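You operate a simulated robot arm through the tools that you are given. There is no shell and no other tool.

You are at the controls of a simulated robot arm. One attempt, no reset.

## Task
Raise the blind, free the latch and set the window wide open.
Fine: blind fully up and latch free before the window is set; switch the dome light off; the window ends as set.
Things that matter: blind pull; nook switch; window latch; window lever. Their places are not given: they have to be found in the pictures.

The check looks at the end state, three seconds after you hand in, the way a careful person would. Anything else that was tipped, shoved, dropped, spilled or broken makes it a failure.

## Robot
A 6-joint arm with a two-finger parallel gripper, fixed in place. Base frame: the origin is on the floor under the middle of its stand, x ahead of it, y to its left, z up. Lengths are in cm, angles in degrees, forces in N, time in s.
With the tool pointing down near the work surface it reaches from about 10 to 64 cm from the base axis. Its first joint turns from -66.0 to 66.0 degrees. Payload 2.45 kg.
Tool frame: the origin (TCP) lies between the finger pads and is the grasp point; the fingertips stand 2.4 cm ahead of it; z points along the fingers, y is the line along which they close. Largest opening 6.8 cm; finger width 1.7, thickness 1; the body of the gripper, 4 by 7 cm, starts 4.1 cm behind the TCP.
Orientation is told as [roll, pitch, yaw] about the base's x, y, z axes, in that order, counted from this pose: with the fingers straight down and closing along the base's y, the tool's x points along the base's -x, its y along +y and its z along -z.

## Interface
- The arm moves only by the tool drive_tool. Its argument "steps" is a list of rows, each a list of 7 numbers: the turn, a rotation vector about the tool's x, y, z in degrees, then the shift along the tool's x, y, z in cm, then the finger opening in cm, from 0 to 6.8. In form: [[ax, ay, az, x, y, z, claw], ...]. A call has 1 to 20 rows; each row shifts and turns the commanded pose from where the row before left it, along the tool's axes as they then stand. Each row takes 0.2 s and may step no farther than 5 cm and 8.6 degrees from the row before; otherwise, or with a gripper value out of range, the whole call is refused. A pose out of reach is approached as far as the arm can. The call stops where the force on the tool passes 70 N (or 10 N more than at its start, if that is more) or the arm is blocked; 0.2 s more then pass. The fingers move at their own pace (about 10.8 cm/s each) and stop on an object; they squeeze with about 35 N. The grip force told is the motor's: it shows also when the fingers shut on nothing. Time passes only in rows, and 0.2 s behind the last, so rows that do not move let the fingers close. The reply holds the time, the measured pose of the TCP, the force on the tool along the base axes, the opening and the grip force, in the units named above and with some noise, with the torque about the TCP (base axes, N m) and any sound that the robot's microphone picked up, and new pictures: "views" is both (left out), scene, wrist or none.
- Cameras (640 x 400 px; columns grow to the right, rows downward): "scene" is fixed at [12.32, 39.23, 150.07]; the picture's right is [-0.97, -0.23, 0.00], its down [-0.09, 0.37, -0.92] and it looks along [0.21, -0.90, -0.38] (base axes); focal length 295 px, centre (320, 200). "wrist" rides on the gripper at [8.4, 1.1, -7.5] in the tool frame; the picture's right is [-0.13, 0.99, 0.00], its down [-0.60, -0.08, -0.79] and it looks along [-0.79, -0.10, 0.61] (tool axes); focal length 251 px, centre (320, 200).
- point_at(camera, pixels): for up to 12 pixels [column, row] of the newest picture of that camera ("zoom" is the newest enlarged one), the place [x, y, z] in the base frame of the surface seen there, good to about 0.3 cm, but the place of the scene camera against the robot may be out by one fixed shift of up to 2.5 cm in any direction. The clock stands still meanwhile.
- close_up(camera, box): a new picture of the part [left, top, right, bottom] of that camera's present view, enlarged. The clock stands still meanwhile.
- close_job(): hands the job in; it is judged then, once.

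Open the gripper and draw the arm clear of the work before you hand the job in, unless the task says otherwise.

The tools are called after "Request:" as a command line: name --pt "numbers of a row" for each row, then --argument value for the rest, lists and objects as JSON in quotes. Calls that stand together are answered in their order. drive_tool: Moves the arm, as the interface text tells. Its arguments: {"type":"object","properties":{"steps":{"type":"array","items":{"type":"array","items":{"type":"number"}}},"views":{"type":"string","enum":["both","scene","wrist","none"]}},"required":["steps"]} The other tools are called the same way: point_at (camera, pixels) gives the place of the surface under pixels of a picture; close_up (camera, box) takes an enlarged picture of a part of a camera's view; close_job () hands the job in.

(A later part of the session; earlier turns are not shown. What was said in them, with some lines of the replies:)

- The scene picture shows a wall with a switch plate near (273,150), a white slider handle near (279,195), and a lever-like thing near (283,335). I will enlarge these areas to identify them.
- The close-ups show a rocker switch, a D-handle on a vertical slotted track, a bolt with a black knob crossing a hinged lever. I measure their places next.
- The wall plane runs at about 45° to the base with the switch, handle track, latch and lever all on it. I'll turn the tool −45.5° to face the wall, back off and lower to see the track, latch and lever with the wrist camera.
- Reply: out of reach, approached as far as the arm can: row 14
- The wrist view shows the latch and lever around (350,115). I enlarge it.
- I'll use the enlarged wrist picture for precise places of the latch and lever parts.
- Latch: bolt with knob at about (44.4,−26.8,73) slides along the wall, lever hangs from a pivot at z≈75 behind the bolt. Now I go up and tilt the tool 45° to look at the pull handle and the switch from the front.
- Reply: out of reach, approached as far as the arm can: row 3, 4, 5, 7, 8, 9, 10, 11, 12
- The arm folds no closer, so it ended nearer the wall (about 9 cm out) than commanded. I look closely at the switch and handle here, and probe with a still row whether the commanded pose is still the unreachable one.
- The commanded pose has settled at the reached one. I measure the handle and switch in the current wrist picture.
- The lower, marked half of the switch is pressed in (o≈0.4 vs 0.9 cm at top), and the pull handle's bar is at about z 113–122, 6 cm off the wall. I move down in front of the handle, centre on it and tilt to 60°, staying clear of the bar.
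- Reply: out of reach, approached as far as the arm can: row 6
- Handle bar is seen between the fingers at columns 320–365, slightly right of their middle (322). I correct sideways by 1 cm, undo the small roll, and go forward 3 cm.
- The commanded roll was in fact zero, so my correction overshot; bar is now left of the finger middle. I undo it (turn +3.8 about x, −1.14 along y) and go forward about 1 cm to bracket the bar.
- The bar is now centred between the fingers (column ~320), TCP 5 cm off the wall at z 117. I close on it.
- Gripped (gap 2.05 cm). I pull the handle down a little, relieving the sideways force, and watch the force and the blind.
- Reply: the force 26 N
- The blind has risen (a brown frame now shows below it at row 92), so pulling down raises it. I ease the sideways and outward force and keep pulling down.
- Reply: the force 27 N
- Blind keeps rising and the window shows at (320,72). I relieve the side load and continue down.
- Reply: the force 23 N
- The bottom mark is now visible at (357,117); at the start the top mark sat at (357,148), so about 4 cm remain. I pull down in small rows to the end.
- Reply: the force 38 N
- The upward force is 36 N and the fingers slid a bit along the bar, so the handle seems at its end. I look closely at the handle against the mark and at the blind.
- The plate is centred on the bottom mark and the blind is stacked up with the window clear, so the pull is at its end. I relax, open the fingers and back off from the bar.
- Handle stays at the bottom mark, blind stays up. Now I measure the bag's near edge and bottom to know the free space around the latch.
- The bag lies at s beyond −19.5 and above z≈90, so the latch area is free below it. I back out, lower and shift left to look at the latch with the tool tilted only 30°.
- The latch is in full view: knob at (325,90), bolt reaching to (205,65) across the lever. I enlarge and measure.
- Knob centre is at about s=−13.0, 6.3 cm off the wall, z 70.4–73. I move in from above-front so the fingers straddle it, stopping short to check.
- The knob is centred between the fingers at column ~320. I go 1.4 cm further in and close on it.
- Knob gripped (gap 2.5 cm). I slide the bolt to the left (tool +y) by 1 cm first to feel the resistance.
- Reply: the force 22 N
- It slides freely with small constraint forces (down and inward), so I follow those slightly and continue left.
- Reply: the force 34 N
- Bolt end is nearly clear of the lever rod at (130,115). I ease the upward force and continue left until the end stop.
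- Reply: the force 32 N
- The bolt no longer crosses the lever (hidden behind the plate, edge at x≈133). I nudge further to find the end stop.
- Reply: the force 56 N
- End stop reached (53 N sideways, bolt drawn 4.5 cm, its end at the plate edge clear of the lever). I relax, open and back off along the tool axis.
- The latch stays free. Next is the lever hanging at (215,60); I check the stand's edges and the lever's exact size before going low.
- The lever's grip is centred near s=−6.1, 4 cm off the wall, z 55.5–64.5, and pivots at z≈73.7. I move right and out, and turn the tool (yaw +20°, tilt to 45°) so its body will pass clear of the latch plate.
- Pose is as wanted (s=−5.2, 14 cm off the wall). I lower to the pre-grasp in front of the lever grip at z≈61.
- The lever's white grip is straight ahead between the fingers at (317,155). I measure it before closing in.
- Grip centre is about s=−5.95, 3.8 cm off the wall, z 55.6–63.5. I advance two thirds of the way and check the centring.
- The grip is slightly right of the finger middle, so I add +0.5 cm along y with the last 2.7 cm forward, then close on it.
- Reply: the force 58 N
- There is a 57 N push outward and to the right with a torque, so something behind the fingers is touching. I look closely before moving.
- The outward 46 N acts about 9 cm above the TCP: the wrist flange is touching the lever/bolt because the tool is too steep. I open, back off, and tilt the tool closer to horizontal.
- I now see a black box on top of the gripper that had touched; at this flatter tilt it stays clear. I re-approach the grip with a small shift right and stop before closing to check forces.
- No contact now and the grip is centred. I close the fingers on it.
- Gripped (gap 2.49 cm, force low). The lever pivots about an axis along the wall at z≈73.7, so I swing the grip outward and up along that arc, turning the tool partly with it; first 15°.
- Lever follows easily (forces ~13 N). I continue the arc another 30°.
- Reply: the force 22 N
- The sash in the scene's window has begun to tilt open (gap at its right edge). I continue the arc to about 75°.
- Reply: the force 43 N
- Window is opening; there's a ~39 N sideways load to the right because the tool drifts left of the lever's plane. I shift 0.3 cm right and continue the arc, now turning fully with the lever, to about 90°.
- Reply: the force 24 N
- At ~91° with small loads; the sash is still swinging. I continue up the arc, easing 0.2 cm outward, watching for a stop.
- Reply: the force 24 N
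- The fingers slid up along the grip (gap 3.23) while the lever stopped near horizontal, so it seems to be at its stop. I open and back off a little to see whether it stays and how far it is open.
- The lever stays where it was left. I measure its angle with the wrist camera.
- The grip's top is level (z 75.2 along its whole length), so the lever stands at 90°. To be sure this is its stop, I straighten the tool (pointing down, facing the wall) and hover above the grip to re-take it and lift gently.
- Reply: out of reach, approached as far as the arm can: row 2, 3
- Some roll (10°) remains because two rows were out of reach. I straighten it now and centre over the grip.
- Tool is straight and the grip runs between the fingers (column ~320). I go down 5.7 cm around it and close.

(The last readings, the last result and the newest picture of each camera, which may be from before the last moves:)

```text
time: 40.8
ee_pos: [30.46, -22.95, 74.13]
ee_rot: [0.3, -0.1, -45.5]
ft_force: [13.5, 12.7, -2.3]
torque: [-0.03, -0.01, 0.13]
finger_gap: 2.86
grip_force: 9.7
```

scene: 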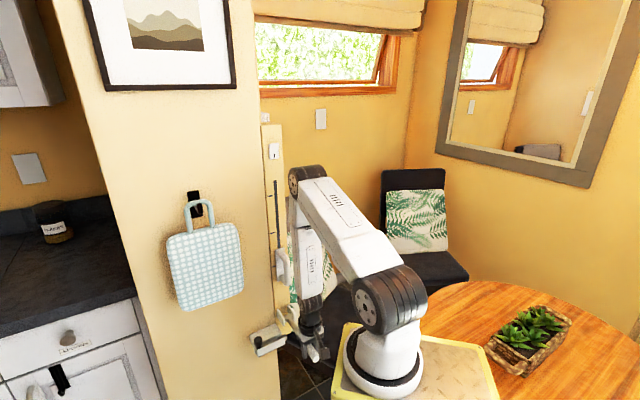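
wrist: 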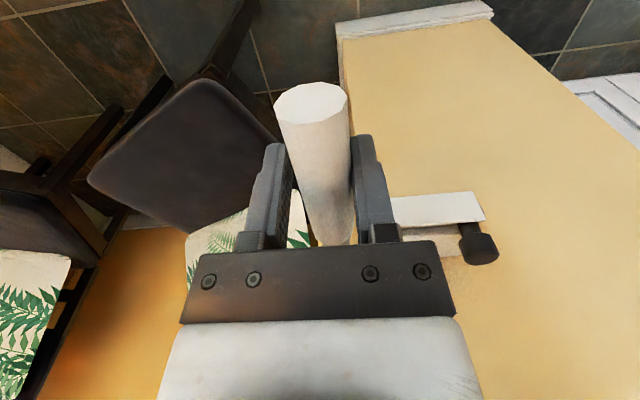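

The grip touches the right finger only (18 N sideways); I shift 0.18 cm that way and let the fingers finish closing.

Request:
drive_tool --pt "0 0 0 0 0.18 0 1.4" --pt "0 0 0 0 0 0 1.4" --views "wrist"

```text
time: 41.4
ee_pos: [30.48, -22.83, 74.33]
ee_rot: [0.2, 0.1, -45.5]
ft_force: [10.0, 11.4, -7.8]
torque: [0.02, 0.09, 0.12]
finger_gap: 2.57
grip_force: 8.2
```

wrist: 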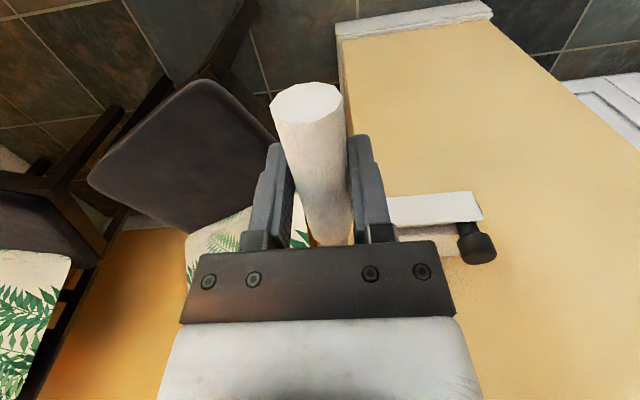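

Nearly closed. I add a hair more sideways, then lift 0.4 cm gently to test for the stop.

Request:
drive_tool --pt "0 0 0 0 0.07 0 1.2" --pt "0 0 0 0 0 0 1.2" --pt "0 0 0 0 0 -0.2 1.2" --pt "0 0 0 0 0 -0.2 1.2" --views "wrist"

```text
time: 42.4
ee_pos: [30.64, -22.78, 74.5]
ee_rot: [0.2, 0.1, -45.6]
ft_force: [4.7, 5.0, -42.4]
torque: [0.01, 0.03, 0.71]
finger_gap: 2.53
grip_force: 40.6
```

wrist: 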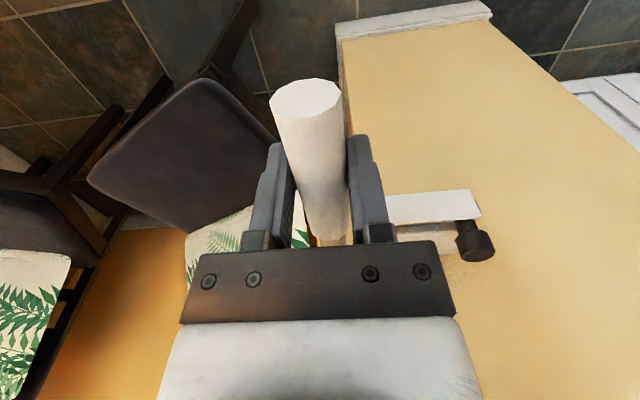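

Lifting 0.3 cm raises the load to 42 N, so the lever is at its end stop: wide open. I release it without disturbing it and rise straight up, clear of the pull handle.

Request:
drive_tool --pt "0 0 0 0 0 0.2 1.2" --pt "0 0 0 0 0 0 4.6" --pt "0 0 0 0 0 0 4.6" --pt "0 0 0 0 0 -3.0 4.6" --pt "0 0 0 0 0 -4.0 4.6" --pt "0 0 0 -0.9 0 -4.5 4.6" --pt "0 0 0 -0.9 0 -4.5 4.6" --pt "0 0 0 0 0 -4.8 4.6" --pt "0 0 0 0 0 -4.8 4.6" --pt "0 0 0 0 0 -4.8 4.6"

Request:
close_up --camera "scene" --box '[240, 280, 380, 380]'

```text
time: 44.6
ee_pos: [31.43, -24.41, 104.95]
ee_rot: [0.3, 0.0, -45.5]
ft_force: [0.1, 0.5, -0.1]
torque: [-0.01, 0.0, -0.01]
finger_gap: 4.59
grip_force: 0.0
```

scene: 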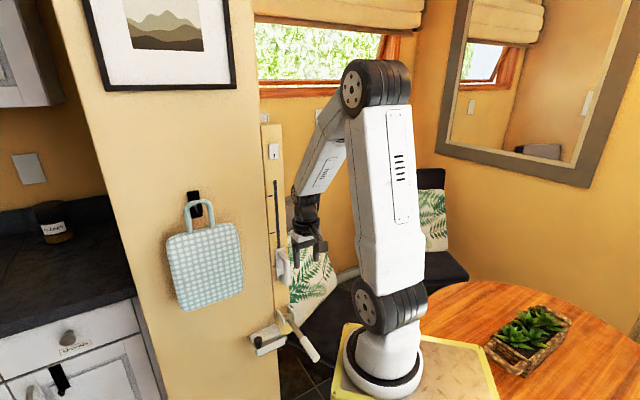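
wrist: 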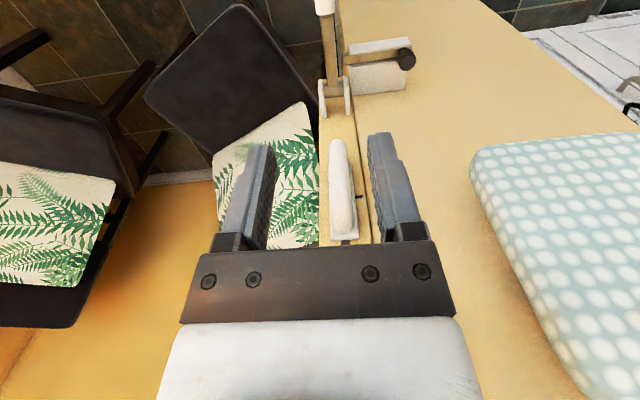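

```text
4.00 times, centred on (310, 330) of scene
```

zoom: 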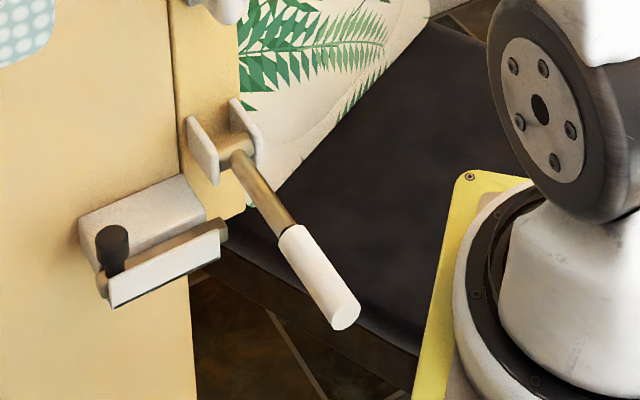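

Everything holds: lever level, bolt drawn, pull at bottom. Next the switch: I close the fingers, rise to z≈131 in front of it and tilt the tool to 50°, moving in gradually to keep within reach.

Request:
drive_tool --pt "0 0 0 -0.9 0.1 -4.6 2.0" --pt "0 0 0 -0.9 0.1 -4.6 0.0" --pt "0 0 0 -0.9 0.1 -4.6 0.0" --pt "0 0 0 -0.9 0.1 -4.6 0.0" --pt "0 0 0 -0.9 0.1 -4.6 0.0" --pt "0 -7.5 0 0 0 0 0" --pt "0 -7.5 0 0 0 0 0" --pt "0 0 0 -1.97 0 -1.54 0" --pt "0 -7.5 0 0 0 0 0" --pt "0 -7.5 0 0 0 0 0" --pt "0 0 0 -2.48 0 -0.3 0"

```text
time: 47.0
ee_pos: [37.64, -29.57, 131.38]
ee_rot: [0.3, -30.1, -45.5]
ft_force: [-0.2, -1.0, -0.4]
torque: [-0.01, -0.01, -0.02]
finger_gap: 0.01
grip_force: 23.5
```

scene: 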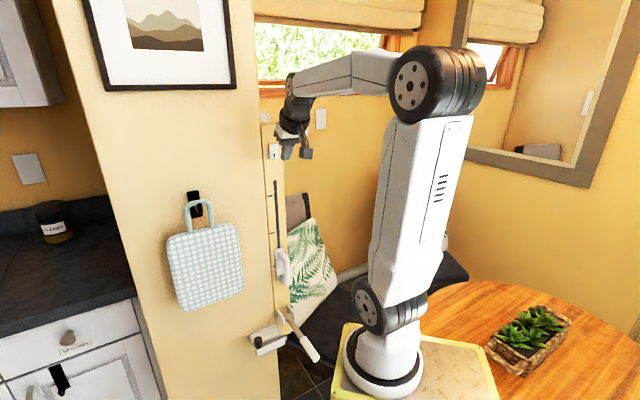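
wrist: 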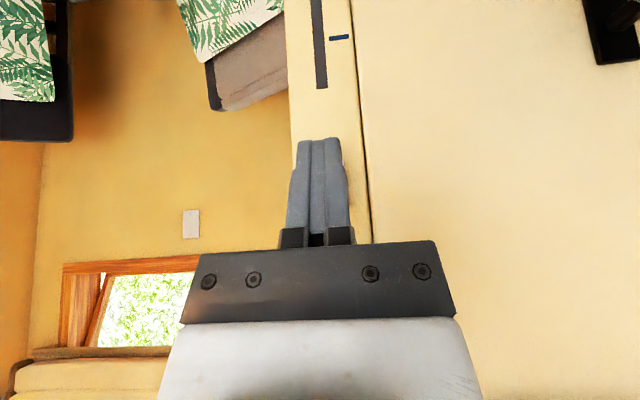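

I tilt the last 20° and bring the closed fingertips to about 4 cm off the switch's upper half.

Request:
drive_tool --pt "0 -6.67 0 0 0 0 0" --pt "0 -6.67 0 0 0 0 0" --pt "0 -6.66 0 0 0 0 0" --pt "0 0 0 -1.22 -0.29 0.6 0" --pt "0 0 0 -1.23 0 0.61 0"

Request:
close_up --camera "scene" --box '[230, 80, 350, 180]'

```text
time: 48.2
ee_pos: [39.89, -32.27, 132.33]
ee_rot: [0.3, -50.0, -45.8]
ft_force: [0.5, -0.6, 0.0]
torque: [0.01, 0.0, 0.01]
finger_gap: 0.04
grip_force: 23.9
out of reach, approached as far as the arm can: row 3
```

scene: 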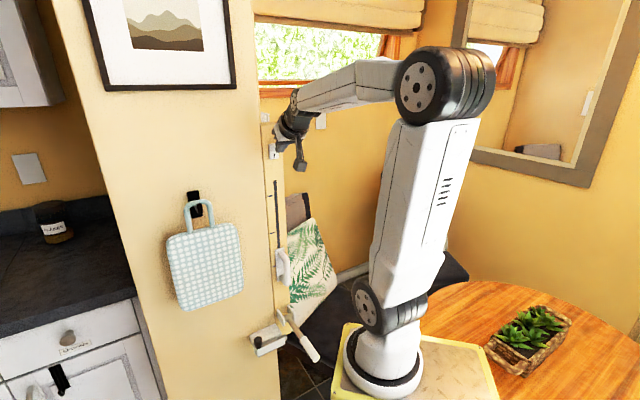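
wrist: 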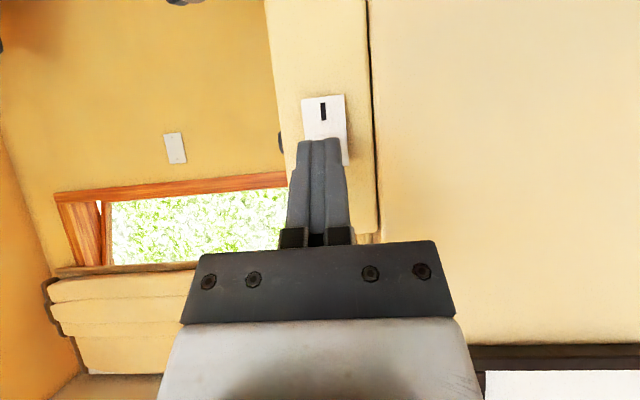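

```text
4.00 times, centred on (290, 130) of scene
```

zoom: 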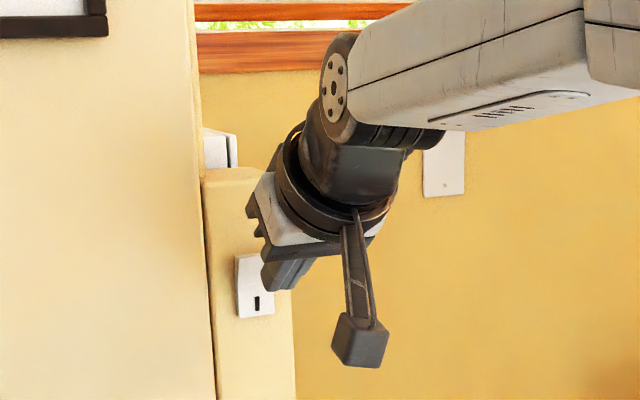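

The closed fingertips are in front of the upper half (mark on the lower half at (322,110) stays visible). I advance straight toward the wall in small steps until contact.

Request:
drive_tool --pt "0 0 0 -0.32 0 0.38 0" --pt "0 0 0 -0.32 0 0.38 0" --pt "0 0 0 -0.32 0 0.38 0" --pt "0 0 0 -0.19 0 0.23 0"

```text
time: 49.2
ee_pos: [41.21, -33.72, 132.31]
ee_rot: [0.3, -50.0, -45.9]
ft_force: [-0.2, -0.3, 0.5]
torque: [-0.04, 0.0, 0.05]
finger_gap: 0.0
grip_force: 22.6
```

scene: 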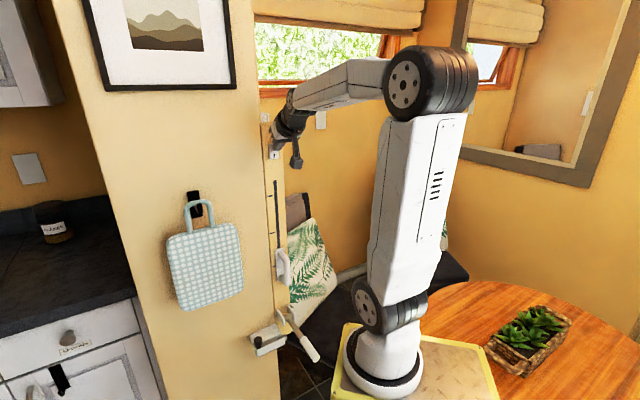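
wrist: 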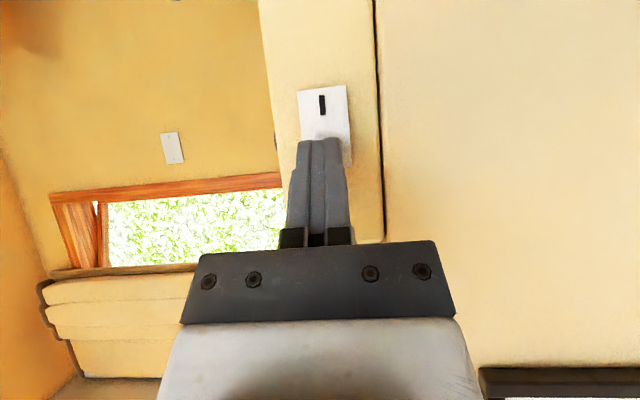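

Not yet touching (TCP 3.3 cm off the wall). I press on in 0.25 cm steps.

Request:
drive_tool --pt "0 0 0 -0.16 0 0.19 0" --pt "0 0 0 -0.16 0 0.19 0" --pt "0 0 0 -0.16 0 0.19 0"

Request:
close_up --camera "wrist" --box '[260, 60, 400, 180]'

```text
time: 50.0
ee_pos: [41.42, -34.03, 132.4]
ee_rot: [0.3, -49.8, -45.8]
ft_force: [-23.6, 20.8, 3.5]
torque: [0.16, 0.12, -0.02]
finger_gap: 0.0
grip_force: 24.0
heard: click
```

scene: 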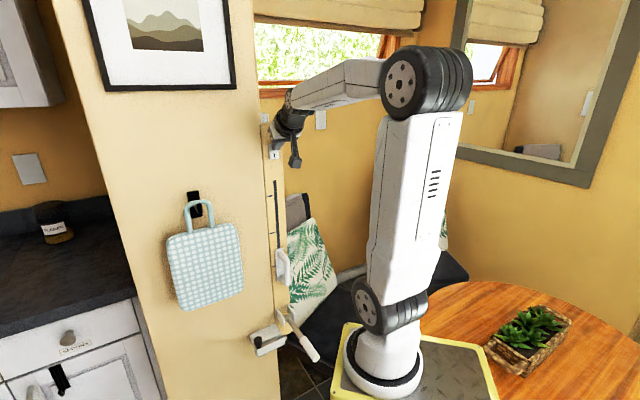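
wrist: 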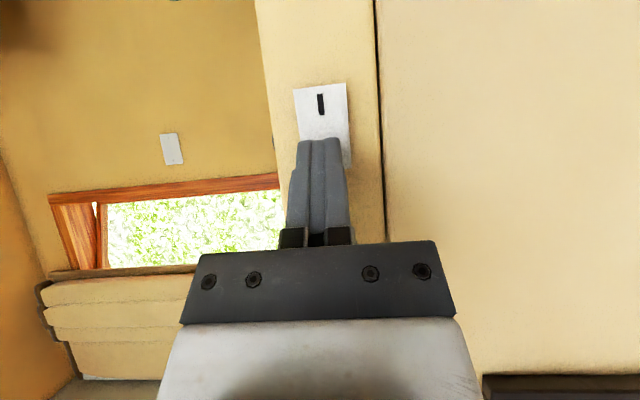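

```text
3.33 times, centred on (330, 120) of wrist
```

zoom: 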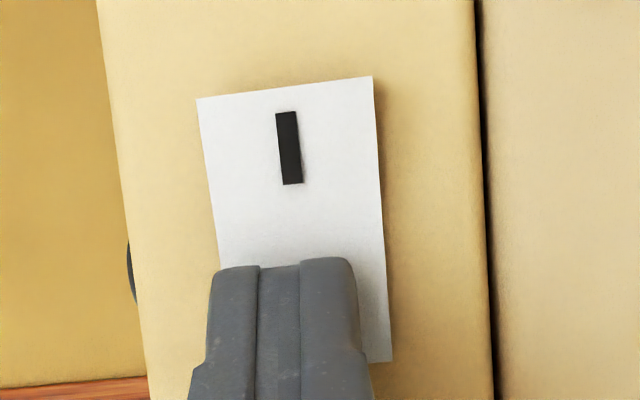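

A click was heard and the picture looks dimmer, so the dome light went off. I back straight out 3 cm and check the switch.

Request:
drive_tool --pt "0 0 0 0.64 0 -0.77 0" --pt "0 0 0 0.64 0 -0.77 0" --pt "0 0 0 0.64 0 -0.77 0"

Request:
close_up --camera "scene" --box '[230, 80, 350, 180]'

Request:
close_up --camera "wrist" --box '[260, 60, 400, 180]'

```text
time: 50.8
ee_pos: [39.53, -31.97, 132.33]
ee_rot: [0.3, -50.0, -45.9]
ft_force: [0.6, 0.6, -0.2]
torque: [0.0, -0.02, -0.01]
finger_gap: 0.0
grip_force: 23.7
```

scene: 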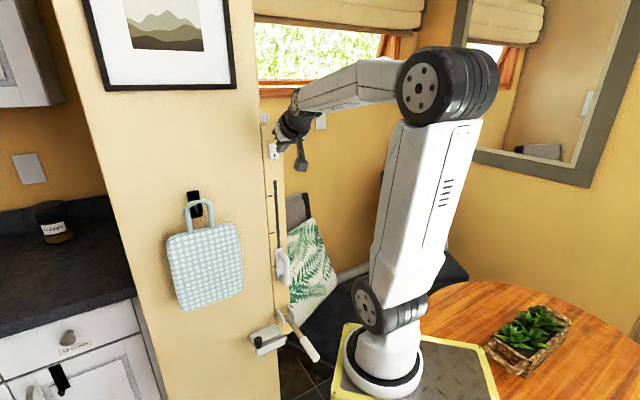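
wrist: 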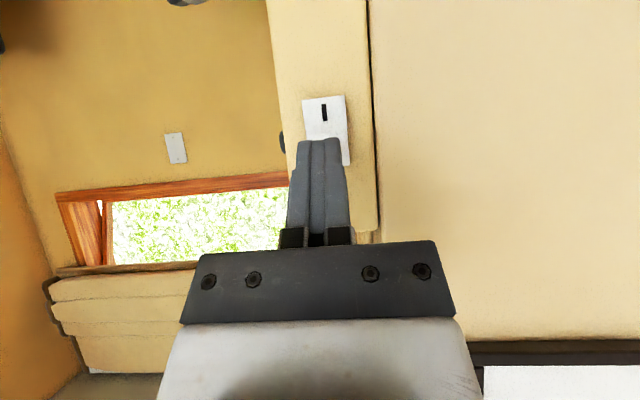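

```text
4.00 times, centred on (290, 130) of scene
```

zoom: 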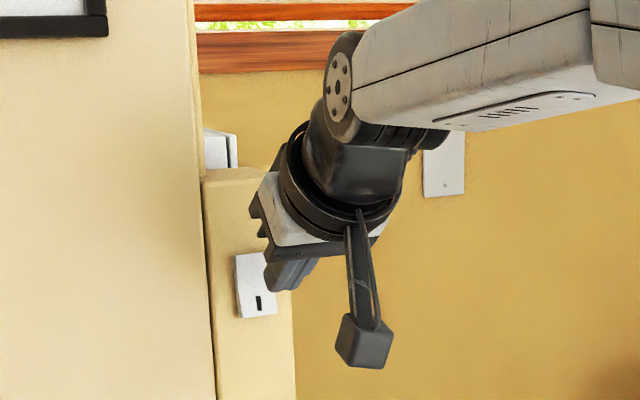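

```text
3.33 times, centred on (330, 120) of wrist
```

zoom: 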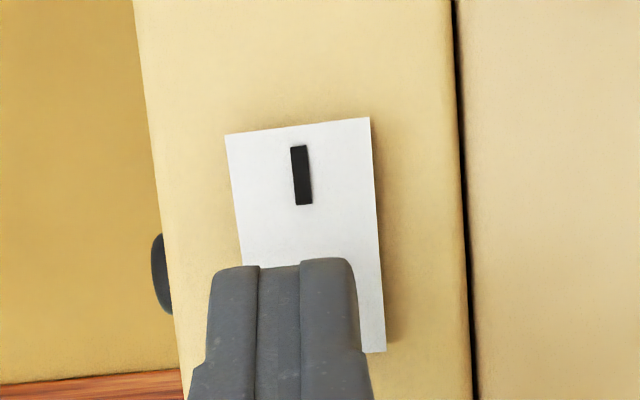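

The warm glow on the nook wall is gone and the rocker has flipped, so the light is off. I retreat step by step, straightening the tool, and open the gripper.

Request:
drive_tool --pt "0 6.67 0 0 0 0 0" --pt "0 6.67 0 0 0 0 0" --pt "0 6.66 0 0 0 0 0" --pt "0 0 0 3.46 0 -2.0 1.0" --pt "0 7.5 0 0 0 0 3.0" --pt "0 7.5 0 0 0 0 5.0" --pt "0 0 0 3.86 0 -1.04 6.8" --pt "0 7.5 0 0 0 0 6.8" --pt "0 7.5 0 0 0 0 6.8" --pt "0 0 0 2.0 3.0 -2.0 6.8" --pt "0 0 0 0 3.0 -2.0 6.8"

Request:
close_up --camera "scene" --box '[220, 100, 360, 190]'

Request:
close_up --camera "scene" --box '[230, 220, 340, 370]'

Request:
close_up --camera "scene" --box '[240, 0, 640, 200]'

```text
time: 53.2
ee_pos: [36.45, -20.64, 136.31]
ee_rot: [0.1, 0.1, -45.5]
ft_force: [0.5, -0.7, 0.3]
torque: [-0.02, -0.01, 0.03]
finger_gap: 6.8
grip_force: 0.1
```

scene: 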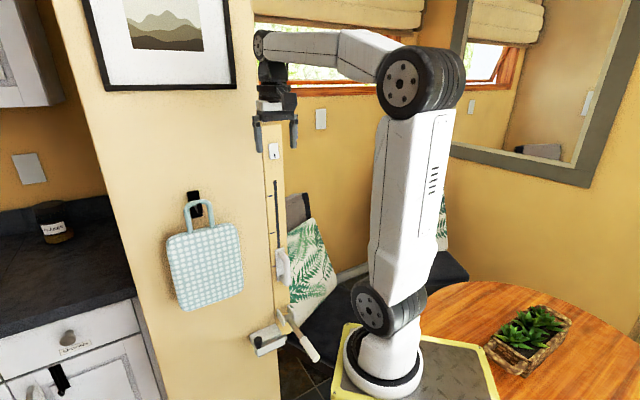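
wrist: 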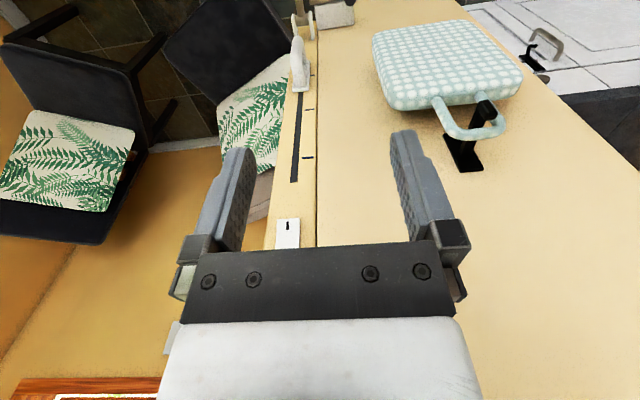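

```text
4.44 times, centred on (290, 145) of scene
```

zoom: 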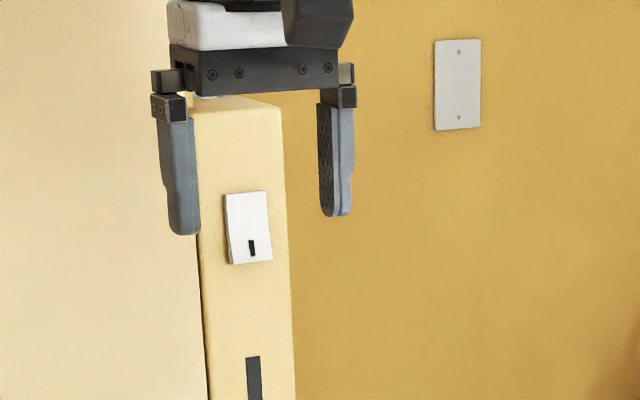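

```text
2.67 times, centred on (285, 295) of scene
```

zoom: 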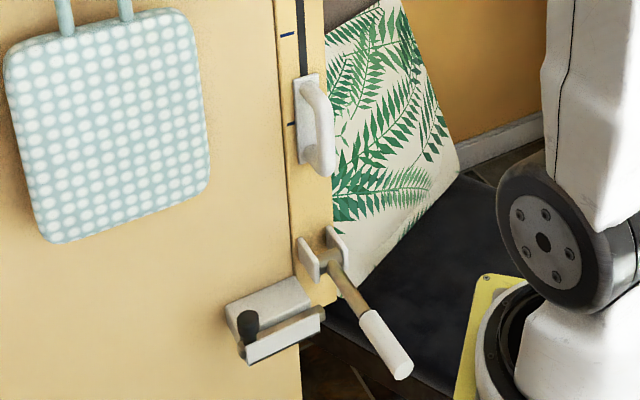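

```text
1.60 times, centred on (440, 100) of scene
```

zoom: 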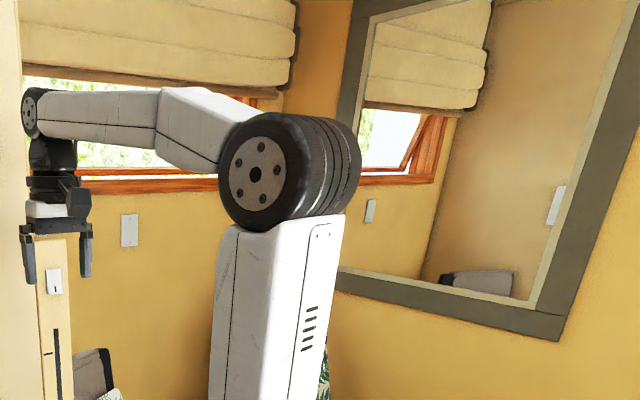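

Pull handle at the bottom mark with the blind stacked up, bolt drawn clear, lever level at its stop with the sash open, switch flipped and the room dimmer. The gripper is open and 16 cm clear of the wall, so I hand the job in.

Request:
close_job

```text
The job is handed in.
```

The blind is up, the latch is free, the window is wide open and the dome light is off. I've handed the job in; no result has come back.

- **Blind:** I pulled the handle down to the bottom mark, where it hit its end stop. The blind is fully up, and it stayed there after I let go.
- **Latch:** I slid the bolt about 4.5 cm to its end stop, clear of the lever. I did this before touching the window.
- **Window:** I swung the lever out until it was level. It stopped there, and a gentle lift met firm resistance, so I took that as wide open. The scene view shows the window open.
- **Dome light:** I pressed the upper half of the switch and heard a click. The room got visibly dimmer.

While I was taking hold of the lever, the top of the gripper bumped something near it with about 57 N. I backed off and came in at a flatter angle. The close-ups afterwards showed nothing moved or damaged.

The gripper is open and about 16 cm from the wall.
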